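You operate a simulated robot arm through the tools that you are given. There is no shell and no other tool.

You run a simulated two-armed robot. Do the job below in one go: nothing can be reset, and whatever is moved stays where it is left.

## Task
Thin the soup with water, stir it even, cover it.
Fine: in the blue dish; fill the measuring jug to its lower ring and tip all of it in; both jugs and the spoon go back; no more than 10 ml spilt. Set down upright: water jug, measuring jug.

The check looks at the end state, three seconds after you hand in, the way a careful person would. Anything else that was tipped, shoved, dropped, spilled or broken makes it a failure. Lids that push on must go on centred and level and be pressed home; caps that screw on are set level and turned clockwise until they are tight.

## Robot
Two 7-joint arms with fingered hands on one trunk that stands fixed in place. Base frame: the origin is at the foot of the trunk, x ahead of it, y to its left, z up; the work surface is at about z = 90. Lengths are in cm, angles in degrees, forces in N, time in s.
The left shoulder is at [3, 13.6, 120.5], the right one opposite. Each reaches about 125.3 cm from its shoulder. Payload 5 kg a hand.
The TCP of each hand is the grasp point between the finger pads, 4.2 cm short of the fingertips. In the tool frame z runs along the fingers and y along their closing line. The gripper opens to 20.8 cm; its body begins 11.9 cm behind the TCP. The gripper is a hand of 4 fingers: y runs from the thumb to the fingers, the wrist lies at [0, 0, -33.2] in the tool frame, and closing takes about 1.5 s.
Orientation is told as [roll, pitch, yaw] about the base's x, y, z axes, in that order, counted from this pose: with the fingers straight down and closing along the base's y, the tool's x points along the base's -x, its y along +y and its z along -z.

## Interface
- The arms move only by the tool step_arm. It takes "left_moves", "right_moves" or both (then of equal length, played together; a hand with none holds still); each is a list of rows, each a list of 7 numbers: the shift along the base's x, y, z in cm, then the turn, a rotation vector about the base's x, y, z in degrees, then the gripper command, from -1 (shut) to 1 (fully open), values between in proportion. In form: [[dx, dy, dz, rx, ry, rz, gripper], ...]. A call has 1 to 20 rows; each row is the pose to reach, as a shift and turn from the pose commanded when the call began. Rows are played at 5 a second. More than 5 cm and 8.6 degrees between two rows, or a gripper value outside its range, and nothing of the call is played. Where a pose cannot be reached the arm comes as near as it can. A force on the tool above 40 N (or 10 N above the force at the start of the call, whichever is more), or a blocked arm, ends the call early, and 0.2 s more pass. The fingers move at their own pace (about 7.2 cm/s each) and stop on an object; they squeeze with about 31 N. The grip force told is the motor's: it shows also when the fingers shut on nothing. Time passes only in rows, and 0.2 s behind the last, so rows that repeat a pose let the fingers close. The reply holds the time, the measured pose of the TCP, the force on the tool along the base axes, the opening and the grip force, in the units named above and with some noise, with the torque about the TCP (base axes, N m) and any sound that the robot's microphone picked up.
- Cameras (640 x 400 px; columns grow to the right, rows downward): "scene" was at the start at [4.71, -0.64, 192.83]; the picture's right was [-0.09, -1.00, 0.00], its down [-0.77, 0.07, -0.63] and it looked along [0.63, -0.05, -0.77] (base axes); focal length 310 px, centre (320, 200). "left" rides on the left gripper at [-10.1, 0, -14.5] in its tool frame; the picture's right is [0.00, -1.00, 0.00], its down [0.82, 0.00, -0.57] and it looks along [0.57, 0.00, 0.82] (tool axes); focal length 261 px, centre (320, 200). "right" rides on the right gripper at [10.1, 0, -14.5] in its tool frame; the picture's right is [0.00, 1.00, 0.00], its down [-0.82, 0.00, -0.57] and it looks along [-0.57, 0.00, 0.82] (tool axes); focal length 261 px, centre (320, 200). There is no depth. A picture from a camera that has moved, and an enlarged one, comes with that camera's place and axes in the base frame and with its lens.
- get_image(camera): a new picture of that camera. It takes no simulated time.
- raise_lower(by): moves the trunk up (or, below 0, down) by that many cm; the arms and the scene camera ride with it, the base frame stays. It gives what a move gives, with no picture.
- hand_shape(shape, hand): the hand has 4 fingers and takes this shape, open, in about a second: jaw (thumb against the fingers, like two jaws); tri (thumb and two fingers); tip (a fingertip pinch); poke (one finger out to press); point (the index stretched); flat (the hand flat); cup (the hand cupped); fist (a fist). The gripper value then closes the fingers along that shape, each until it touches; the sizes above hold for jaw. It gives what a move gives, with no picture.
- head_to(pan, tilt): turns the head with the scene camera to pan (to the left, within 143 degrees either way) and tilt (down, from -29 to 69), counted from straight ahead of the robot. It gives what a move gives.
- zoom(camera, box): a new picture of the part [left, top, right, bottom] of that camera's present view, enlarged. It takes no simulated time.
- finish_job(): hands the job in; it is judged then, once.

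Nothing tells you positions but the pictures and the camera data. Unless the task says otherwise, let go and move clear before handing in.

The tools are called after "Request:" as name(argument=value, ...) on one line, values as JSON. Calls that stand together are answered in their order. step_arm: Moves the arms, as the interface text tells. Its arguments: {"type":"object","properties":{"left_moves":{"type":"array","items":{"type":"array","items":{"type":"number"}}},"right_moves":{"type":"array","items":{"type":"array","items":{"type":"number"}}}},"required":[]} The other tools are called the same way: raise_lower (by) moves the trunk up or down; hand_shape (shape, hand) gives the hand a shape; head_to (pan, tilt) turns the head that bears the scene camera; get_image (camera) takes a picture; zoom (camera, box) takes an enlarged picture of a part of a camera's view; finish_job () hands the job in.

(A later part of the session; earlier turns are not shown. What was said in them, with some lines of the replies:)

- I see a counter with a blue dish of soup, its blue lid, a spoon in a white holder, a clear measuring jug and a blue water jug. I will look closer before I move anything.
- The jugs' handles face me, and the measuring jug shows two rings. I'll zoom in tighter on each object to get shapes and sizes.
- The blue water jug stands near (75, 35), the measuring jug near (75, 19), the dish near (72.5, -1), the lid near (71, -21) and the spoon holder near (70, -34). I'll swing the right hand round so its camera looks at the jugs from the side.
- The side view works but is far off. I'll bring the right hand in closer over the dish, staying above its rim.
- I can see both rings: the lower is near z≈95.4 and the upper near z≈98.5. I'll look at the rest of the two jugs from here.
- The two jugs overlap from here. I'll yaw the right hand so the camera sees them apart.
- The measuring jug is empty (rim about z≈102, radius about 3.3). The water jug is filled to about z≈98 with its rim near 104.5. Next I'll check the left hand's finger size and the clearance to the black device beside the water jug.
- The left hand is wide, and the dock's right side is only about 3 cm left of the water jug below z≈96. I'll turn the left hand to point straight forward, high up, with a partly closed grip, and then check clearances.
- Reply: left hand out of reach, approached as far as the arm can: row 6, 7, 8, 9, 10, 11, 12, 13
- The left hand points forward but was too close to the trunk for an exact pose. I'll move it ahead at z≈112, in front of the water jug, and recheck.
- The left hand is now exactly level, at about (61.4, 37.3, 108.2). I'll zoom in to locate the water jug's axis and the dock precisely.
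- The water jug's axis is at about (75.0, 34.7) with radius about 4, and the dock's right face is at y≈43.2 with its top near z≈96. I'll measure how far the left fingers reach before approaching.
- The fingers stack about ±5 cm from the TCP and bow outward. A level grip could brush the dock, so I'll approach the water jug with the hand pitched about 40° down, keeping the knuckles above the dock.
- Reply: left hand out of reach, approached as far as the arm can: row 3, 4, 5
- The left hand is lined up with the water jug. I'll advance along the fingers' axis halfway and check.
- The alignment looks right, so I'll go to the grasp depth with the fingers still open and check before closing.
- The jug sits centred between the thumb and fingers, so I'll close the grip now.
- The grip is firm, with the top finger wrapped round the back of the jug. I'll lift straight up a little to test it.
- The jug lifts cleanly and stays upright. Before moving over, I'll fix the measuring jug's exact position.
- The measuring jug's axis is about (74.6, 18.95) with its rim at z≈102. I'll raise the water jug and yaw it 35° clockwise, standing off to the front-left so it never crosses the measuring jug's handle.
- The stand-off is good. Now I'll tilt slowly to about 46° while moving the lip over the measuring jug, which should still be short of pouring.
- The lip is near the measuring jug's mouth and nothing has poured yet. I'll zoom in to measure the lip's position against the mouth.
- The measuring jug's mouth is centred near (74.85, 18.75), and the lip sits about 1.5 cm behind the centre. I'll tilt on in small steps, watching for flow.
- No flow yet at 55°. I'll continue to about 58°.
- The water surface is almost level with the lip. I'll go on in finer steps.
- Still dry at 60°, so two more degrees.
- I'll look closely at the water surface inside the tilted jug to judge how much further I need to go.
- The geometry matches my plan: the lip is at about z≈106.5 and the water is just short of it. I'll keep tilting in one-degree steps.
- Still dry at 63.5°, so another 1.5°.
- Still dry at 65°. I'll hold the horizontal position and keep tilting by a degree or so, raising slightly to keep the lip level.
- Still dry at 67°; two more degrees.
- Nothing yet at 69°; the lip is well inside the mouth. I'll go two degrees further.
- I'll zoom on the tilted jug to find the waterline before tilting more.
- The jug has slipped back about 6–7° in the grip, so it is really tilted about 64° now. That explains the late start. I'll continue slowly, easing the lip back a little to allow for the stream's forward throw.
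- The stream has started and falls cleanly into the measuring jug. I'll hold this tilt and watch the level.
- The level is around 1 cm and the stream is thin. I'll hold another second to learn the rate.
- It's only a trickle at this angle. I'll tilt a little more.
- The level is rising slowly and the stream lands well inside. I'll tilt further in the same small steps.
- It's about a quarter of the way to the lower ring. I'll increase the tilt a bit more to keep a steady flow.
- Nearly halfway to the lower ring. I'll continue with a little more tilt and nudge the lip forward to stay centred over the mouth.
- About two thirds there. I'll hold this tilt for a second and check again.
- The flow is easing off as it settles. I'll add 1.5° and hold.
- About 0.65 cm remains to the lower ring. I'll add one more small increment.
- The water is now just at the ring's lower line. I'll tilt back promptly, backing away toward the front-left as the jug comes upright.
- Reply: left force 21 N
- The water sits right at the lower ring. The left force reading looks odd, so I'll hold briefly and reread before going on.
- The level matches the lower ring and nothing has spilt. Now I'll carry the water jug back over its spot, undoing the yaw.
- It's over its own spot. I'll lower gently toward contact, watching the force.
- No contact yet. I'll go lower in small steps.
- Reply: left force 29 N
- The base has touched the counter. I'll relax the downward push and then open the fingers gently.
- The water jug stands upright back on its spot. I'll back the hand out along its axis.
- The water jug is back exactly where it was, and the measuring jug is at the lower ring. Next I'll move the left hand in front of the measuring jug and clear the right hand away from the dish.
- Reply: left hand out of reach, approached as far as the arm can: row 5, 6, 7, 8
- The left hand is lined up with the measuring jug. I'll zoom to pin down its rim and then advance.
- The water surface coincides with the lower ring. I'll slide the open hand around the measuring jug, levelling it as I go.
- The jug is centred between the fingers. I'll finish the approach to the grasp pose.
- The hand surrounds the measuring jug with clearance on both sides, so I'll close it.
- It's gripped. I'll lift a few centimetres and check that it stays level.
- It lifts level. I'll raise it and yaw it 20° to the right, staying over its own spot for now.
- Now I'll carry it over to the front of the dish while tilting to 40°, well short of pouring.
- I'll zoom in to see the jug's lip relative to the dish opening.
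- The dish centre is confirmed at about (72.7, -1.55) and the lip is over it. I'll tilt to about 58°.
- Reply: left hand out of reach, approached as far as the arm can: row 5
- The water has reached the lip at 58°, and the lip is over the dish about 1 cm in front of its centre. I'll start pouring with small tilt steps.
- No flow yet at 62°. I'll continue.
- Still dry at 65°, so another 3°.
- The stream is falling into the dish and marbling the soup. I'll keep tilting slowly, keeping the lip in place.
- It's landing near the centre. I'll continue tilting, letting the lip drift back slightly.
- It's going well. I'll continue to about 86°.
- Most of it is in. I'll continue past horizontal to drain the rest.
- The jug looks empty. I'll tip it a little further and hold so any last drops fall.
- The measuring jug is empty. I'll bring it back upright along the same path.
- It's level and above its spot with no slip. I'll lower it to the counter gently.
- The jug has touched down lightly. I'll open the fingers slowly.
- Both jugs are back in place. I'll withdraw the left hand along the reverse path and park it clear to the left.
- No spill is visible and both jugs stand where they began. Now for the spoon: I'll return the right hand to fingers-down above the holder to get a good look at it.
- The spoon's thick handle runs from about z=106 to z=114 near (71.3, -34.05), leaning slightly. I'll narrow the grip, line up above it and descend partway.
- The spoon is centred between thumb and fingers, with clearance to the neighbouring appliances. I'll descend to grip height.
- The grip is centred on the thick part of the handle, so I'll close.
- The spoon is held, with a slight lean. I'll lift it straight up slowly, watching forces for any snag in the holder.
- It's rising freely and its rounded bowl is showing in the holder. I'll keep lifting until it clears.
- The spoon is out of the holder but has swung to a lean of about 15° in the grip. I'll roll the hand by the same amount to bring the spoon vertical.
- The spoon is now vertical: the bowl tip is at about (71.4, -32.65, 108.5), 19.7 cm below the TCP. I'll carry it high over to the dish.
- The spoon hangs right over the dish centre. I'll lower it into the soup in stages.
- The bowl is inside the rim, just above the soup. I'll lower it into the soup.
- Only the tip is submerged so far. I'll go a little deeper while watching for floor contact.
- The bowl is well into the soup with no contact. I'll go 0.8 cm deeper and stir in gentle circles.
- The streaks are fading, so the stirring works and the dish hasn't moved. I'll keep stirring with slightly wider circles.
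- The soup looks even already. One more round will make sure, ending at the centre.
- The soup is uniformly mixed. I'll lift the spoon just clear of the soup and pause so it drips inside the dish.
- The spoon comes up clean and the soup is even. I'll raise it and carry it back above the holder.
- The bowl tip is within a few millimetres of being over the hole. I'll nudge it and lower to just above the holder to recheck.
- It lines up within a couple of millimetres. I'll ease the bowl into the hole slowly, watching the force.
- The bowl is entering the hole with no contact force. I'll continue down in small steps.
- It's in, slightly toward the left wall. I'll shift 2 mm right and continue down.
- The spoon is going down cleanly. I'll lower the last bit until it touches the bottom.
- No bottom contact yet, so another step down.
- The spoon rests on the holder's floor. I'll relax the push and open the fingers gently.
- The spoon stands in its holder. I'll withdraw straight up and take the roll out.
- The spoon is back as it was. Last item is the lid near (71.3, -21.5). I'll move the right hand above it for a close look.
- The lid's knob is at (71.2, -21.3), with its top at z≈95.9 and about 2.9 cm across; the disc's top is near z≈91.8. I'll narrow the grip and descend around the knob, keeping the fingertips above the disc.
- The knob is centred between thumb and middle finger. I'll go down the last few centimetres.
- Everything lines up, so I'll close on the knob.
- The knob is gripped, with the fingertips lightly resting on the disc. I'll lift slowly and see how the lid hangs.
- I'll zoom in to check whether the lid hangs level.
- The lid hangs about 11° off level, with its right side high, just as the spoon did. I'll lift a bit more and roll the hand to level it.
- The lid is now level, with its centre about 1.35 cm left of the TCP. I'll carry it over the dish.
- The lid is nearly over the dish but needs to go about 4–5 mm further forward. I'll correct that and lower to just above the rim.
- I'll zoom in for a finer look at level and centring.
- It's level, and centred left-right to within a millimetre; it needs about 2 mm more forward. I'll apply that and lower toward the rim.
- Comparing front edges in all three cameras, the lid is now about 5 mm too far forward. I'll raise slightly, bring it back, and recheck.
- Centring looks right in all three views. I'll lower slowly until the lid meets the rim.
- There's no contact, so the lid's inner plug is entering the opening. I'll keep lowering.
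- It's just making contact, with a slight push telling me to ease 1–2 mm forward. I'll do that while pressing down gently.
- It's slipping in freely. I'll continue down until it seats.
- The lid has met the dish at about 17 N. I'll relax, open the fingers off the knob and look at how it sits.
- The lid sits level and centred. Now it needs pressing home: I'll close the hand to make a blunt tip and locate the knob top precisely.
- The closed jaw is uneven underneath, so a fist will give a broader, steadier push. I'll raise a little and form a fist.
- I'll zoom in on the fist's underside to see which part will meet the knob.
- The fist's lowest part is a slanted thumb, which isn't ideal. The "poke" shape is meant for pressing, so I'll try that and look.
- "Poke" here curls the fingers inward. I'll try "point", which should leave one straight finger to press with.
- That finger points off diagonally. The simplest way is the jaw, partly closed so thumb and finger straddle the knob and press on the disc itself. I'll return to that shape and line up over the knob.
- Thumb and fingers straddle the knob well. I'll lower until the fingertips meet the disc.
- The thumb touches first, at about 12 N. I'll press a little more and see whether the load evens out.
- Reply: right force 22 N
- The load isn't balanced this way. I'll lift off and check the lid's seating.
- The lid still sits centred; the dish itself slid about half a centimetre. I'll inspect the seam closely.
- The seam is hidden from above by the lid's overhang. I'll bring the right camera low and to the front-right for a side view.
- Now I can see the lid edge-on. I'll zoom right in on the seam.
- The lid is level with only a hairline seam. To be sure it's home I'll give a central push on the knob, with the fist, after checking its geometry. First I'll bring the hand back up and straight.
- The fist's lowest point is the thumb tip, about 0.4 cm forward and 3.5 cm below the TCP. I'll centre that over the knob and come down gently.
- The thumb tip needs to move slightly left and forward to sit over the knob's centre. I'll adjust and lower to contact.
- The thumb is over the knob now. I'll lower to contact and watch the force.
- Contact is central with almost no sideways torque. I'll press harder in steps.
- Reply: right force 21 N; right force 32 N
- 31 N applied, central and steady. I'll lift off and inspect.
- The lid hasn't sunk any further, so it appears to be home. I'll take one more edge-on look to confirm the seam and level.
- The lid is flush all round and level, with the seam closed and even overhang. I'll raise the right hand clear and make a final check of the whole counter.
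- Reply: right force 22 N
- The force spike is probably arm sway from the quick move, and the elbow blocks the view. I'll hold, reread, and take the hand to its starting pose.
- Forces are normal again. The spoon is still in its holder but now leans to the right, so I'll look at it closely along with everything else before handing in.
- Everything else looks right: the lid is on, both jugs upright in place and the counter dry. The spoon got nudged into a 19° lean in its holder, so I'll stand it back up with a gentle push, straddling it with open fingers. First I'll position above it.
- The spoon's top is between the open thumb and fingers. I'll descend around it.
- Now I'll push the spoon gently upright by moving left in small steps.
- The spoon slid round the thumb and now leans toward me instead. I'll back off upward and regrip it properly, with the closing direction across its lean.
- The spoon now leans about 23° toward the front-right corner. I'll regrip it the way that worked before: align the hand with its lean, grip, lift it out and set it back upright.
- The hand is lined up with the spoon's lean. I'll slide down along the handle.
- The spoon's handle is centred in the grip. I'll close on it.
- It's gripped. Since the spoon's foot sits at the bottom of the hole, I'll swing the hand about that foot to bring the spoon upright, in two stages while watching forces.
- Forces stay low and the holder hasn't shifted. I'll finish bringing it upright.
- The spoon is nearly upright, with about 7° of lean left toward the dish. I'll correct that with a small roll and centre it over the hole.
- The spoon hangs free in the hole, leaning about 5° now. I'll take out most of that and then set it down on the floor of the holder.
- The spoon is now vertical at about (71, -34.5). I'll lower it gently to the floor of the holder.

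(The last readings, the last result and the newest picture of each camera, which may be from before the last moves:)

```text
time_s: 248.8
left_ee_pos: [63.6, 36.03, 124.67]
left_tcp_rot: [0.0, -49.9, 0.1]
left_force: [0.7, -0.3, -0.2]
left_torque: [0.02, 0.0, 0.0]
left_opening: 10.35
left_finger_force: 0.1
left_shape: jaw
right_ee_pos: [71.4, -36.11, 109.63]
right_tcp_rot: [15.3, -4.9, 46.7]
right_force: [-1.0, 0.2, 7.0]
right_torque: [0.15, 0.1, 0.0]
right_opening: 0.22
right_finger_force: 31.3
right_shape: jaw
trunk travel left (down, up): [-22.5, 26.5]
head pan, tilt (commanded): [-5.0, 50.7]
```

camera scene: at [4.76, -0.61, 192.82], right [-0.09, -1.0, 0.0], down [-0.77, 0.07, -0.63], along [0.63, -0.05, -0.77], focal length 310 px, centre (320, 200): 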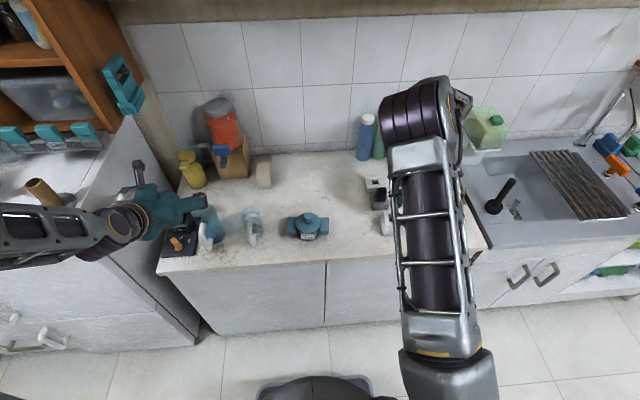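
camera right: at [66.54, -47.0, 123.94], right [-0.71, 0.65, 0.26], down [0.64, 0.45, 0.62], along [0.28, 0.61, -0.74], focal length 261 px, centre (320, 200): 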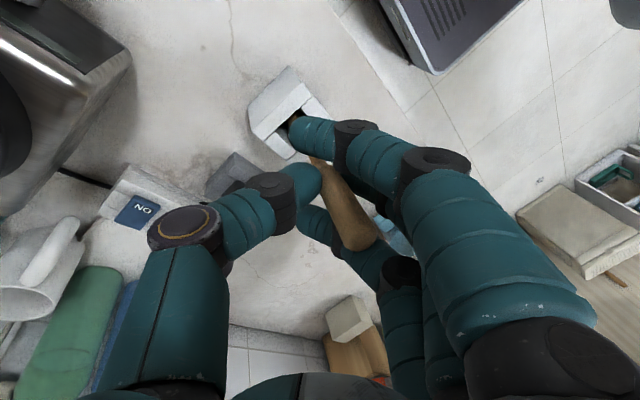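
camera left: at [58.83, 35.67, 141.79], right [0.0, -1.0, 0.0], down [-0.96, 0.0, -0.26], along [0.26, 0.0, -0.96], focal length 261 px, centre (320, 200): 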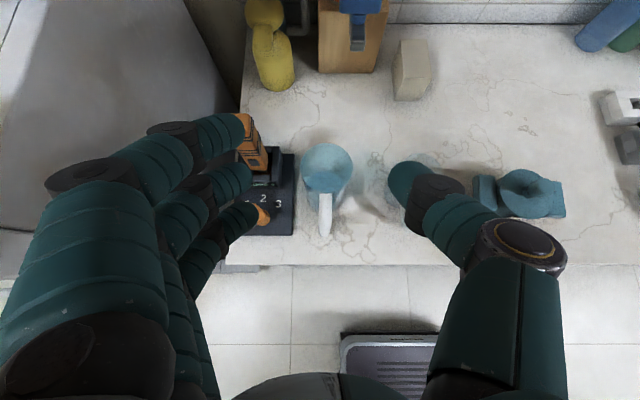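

It has reached the bottom at 7 N. I'll open the fingers slowly and watch how it settles.

Request:
step_arm(right_moves=[[0, 0, 0.05, 0, 0, 0, -0.95], [0, 0, 0.05, 0, 0, 0, -0.9], [0, 0, 0.05, 0, 0, 0, -0.85], [0, 0, 0.05, 0, 0, 0, -0.8], [0, 0, 0.05, 0, 0, 0, -0.75], [0, 0, 0.05, 0, 0, 0, -0.7], [0, 0, 0.05, 0, 0, 0, -0.6], [0, 0, 0.05, 0, 0, 0, -0.5], [0, 0, 0.05, 0, 0, 0, -0.35], [0, 0, 0.05, 0, 0, 0, -0.2], [0, 0, 0.05, 0, 0, 0, -0.2]])

Request:
get_image(camera="right")

Request:
zoom(camera="right", box=[240, 60, 400, 260])

```text
time_s: 251.2
left_ee_pos: [63.71, 35.96, 124.76]
left_tcp_rot: [0.1, -49.9, -0.1]
left_force: [-0.6, -1.1, 0.1]
left_torque: [-0.02, 0.02, -0.02]
left_opening: 10.35
left_finger_force: 0.1
left_shape: jaw
right_ee_pos: [71.45, -36.19, 109.61]
right_tcp_rot: [15.4, -5.0, 46.6]
right_force: [0.5, -0.5, 0.5]
right_torque: [0.02, 0.01, 0.01]
right_opening: 8.19
right_finger_force: 0.1
right_shape: jaw
trunk travel left (down, up): [-22.5, 26.5]
head pan, tilt (commanded): [-5.0, 50.7]
```

```text
taken
camera right: at [66.54, -46.91, 122.65], right [-0.71, 0.65, 0.26], down [0.64, 0.45, 0.62], along [0.28, 0.61, -0.74], focal length 261 px, centre (320, 200)
```

right: 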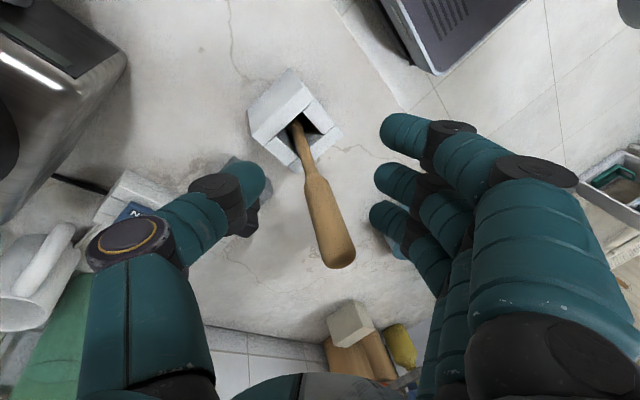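

```text
2.00 times, centred on (320, 160) of right
camera zoom: at [66.54, -46.91, 122.65], right [-0.71, 0.65, 0.26], down [0.64, 0.45, 0.62], along [0.28, 0.61, -0.74], focal length 521 px, centre (320, 280)
```

zoom: 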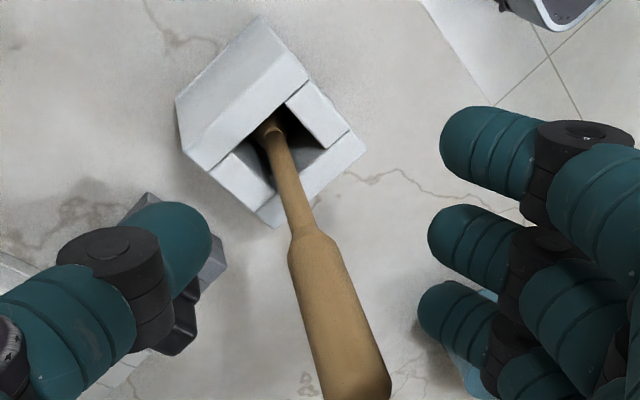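

The spoon stands nearly vertical again, about 4° like at the start. I'll withdraw straight up and only turn the hand once it's well clear.

Request:
step_arm(right_moves=[[0, 0, 1, 0, 0, 0, -0.2], [0, 0, 2.5, 0, 0, 0, -0.2], [0, 0, 4.5, 0, 0, 0, -0.2], [0, 0, 7, 0, 0, 0, -0.2], [0, 0, 10, 0, 0, 0, -0.2], [0, 0, 13, 0, 0, 0, -0.2], [0, 0, 16, 0, 0, 0, -0.2], [0, 0, 19, 0, 0, 0, -0.2], [0, 0, 22, 0, 0, 0, -0.2], [0, 0, 25, 0, 0, 0, -0.2], [0, 0, 25, 0, 0, 0, -0.2]])

Request:
get_image(camera="right")

Request:
get_image(camera="scene")

```text
time_s: 253.6
left_ee_pos: [63.7, 36.01, 124.56]
left_tcp_rot: [-0.1, -50.0, 0.0]
left_force: [-0.1, 0.3, 0.4]
left_torque: [0.02, 0.0, 0.0]
left_opening: 10.32
left_finger_force: 0.0
left_shape: jaw
right_ee_pos: [71.51, -36.17, 134.54]
right_tcp_rot: [15.3, -4.9, 46.7]
right_force: [0.6, 0.6, 0.5]
right_torque: [0.03, 0.08, -0.01]
right_opening: 8.27
right_finger_force: 0.0
right_shape: jaw
trunk travel left (down, up): [-22.5, 26.5]
head pan, tilt (commanded): [-5.0, 50.7]
```

```text
taken
camera right: at [66.63, -46.91, 147.53], right [-0.71, 0.65, 0.26], down [0.64, 0.45, 0.62], along [0.28, 0.61, -0.74], focal length 261 px, centre (320, 200)
```

right: 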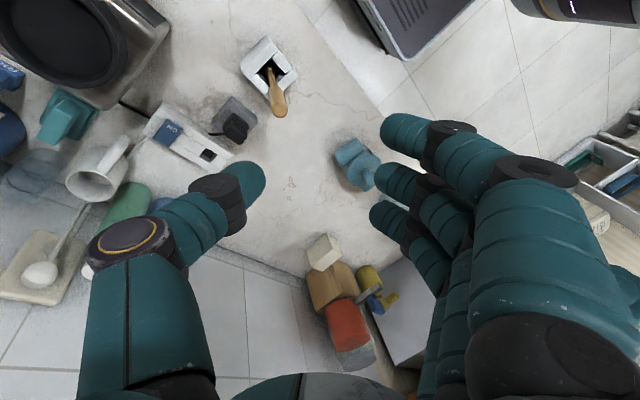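

```text
taken
camera scene: at [4.79, -0.65, 192.82], right [-0.09, -1.0, 0.0], down [-0.77, 0.07, -0.63], along [0.63, -0.05, -0.77], focal length 310 px, centre (320, 200)
```

scene: 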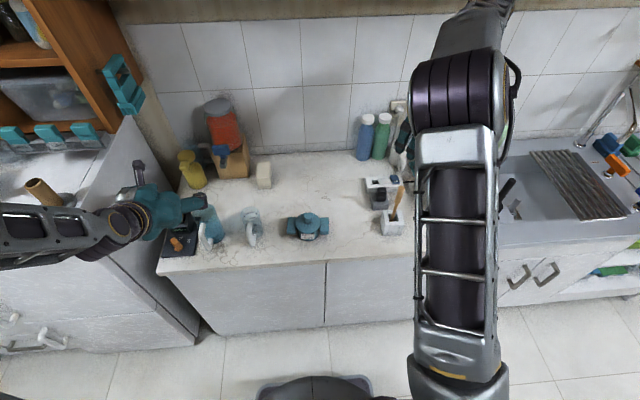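

The spoon stands upright in its holder again. I'll do a last close check of everything without moving further.

Request:
zoom(camera="scene", box=[270, 160, 430, 260])

Request:
zoom(camera="scene", box=[150, 160, 310, 270])

Request:
zoom(camera="right", box=[220, 20, 400, 220])

Request:
zoom(camera="left", box=[280, 100, 600, 260])

```text
4.00 times, centred on (350, 210) of scene
camera zoom: at [4.79, -0.65, 192.82], right [-0.09, -1.0, 0.0], down [-0.77, 0.07, -0.63], along [0.63, -0.05, -0.77], focal length 1240 px, centre (200, 160)
```

zoom: 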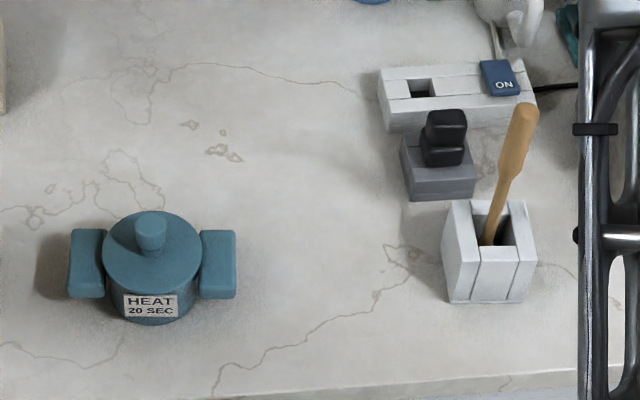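

```text
3.64 times, centred on (230, 215) of scene
camera zoom: at [4.79, -0.65, 192.82], right [-0.09, -1.0, 0.0], down [-0.77, 0.07, -0.63], along [0.63, -0.05, -0.77], focal length 1128 px, centre (647, 146)
```

zoom: 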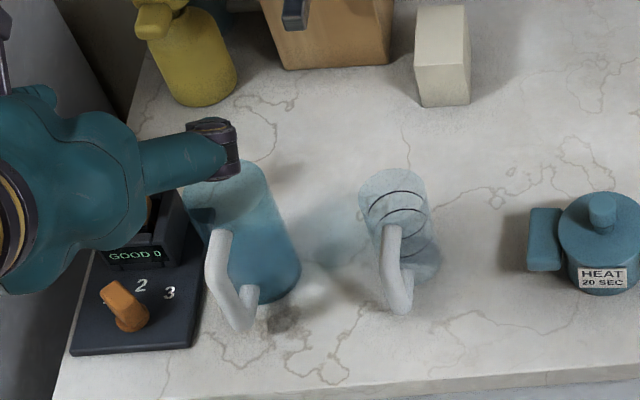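

```text
2.00 times, centred on (310, 120) of right
camera zoom: at [66.63, -46.91, 147.53], right [-0.71, 0.65, 0.26], down [0.64, 0.45, 0.62], along [0.28, 0.61, -0.74], focal length 521 px, centre (340, 360)
```

zoom: 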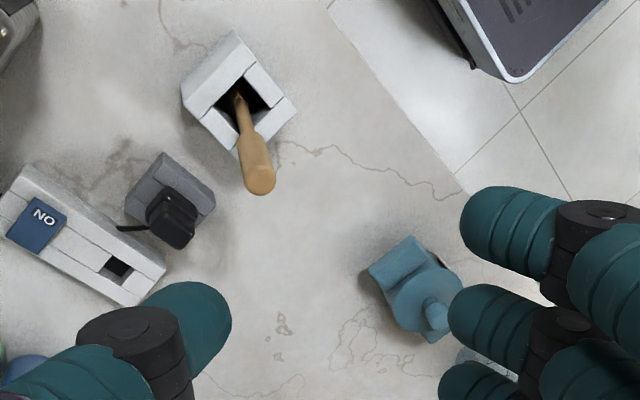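

```text
2.00 times, centred on (440, 180) of left
camera zoom: at [59.06, 35.91, 141.58], right [0.0, -1.0, 0.0], down [-0.97, 0.0, -0.26], along [0.26, 0.0, -0.97], focal length 521 px, centre (80, 240)
```

zoom: 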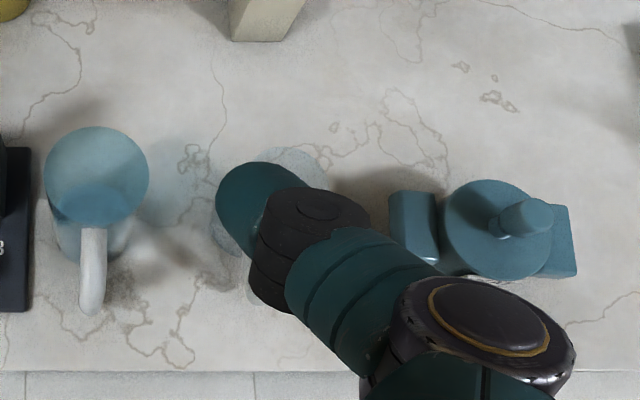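

Both jugs are upright in their places, the measured water is in the dish and stirred even, and the lid is on flush and level. The spoon stands in its holder, the counter is dry and both hands are clear, so I'm handing in the job.

Request:
finish_job()

```text
The job is handed in.
```

The soup in the blue dish is thinned, stirred until no streaks showed, and covered, and I've handed the job in. I don't have a result from the check.

- **Water:** I filled the measuring jug to its lower ring, with the level at most a millimetre or two under the line. I tipped all of it into the dish, and no spill showed on the counter in any view.
- **Jugs:** the water jug and the measuring jug are upright where they started, to within about half a centimetre.
- **Spoon:** it is back in its holder, close to its original angle. I knocked it over to a lean while working nearby, so I regripped it and stood it up again.
- **Lid:** it is centred and level, and I pressed down on the knob with about 31 N. A side view afterwards showed no gap at the seam.

Two small shifts remain: the dish ended about 3 mm from where it was, and the spoon holder moved about 4–5 mm.
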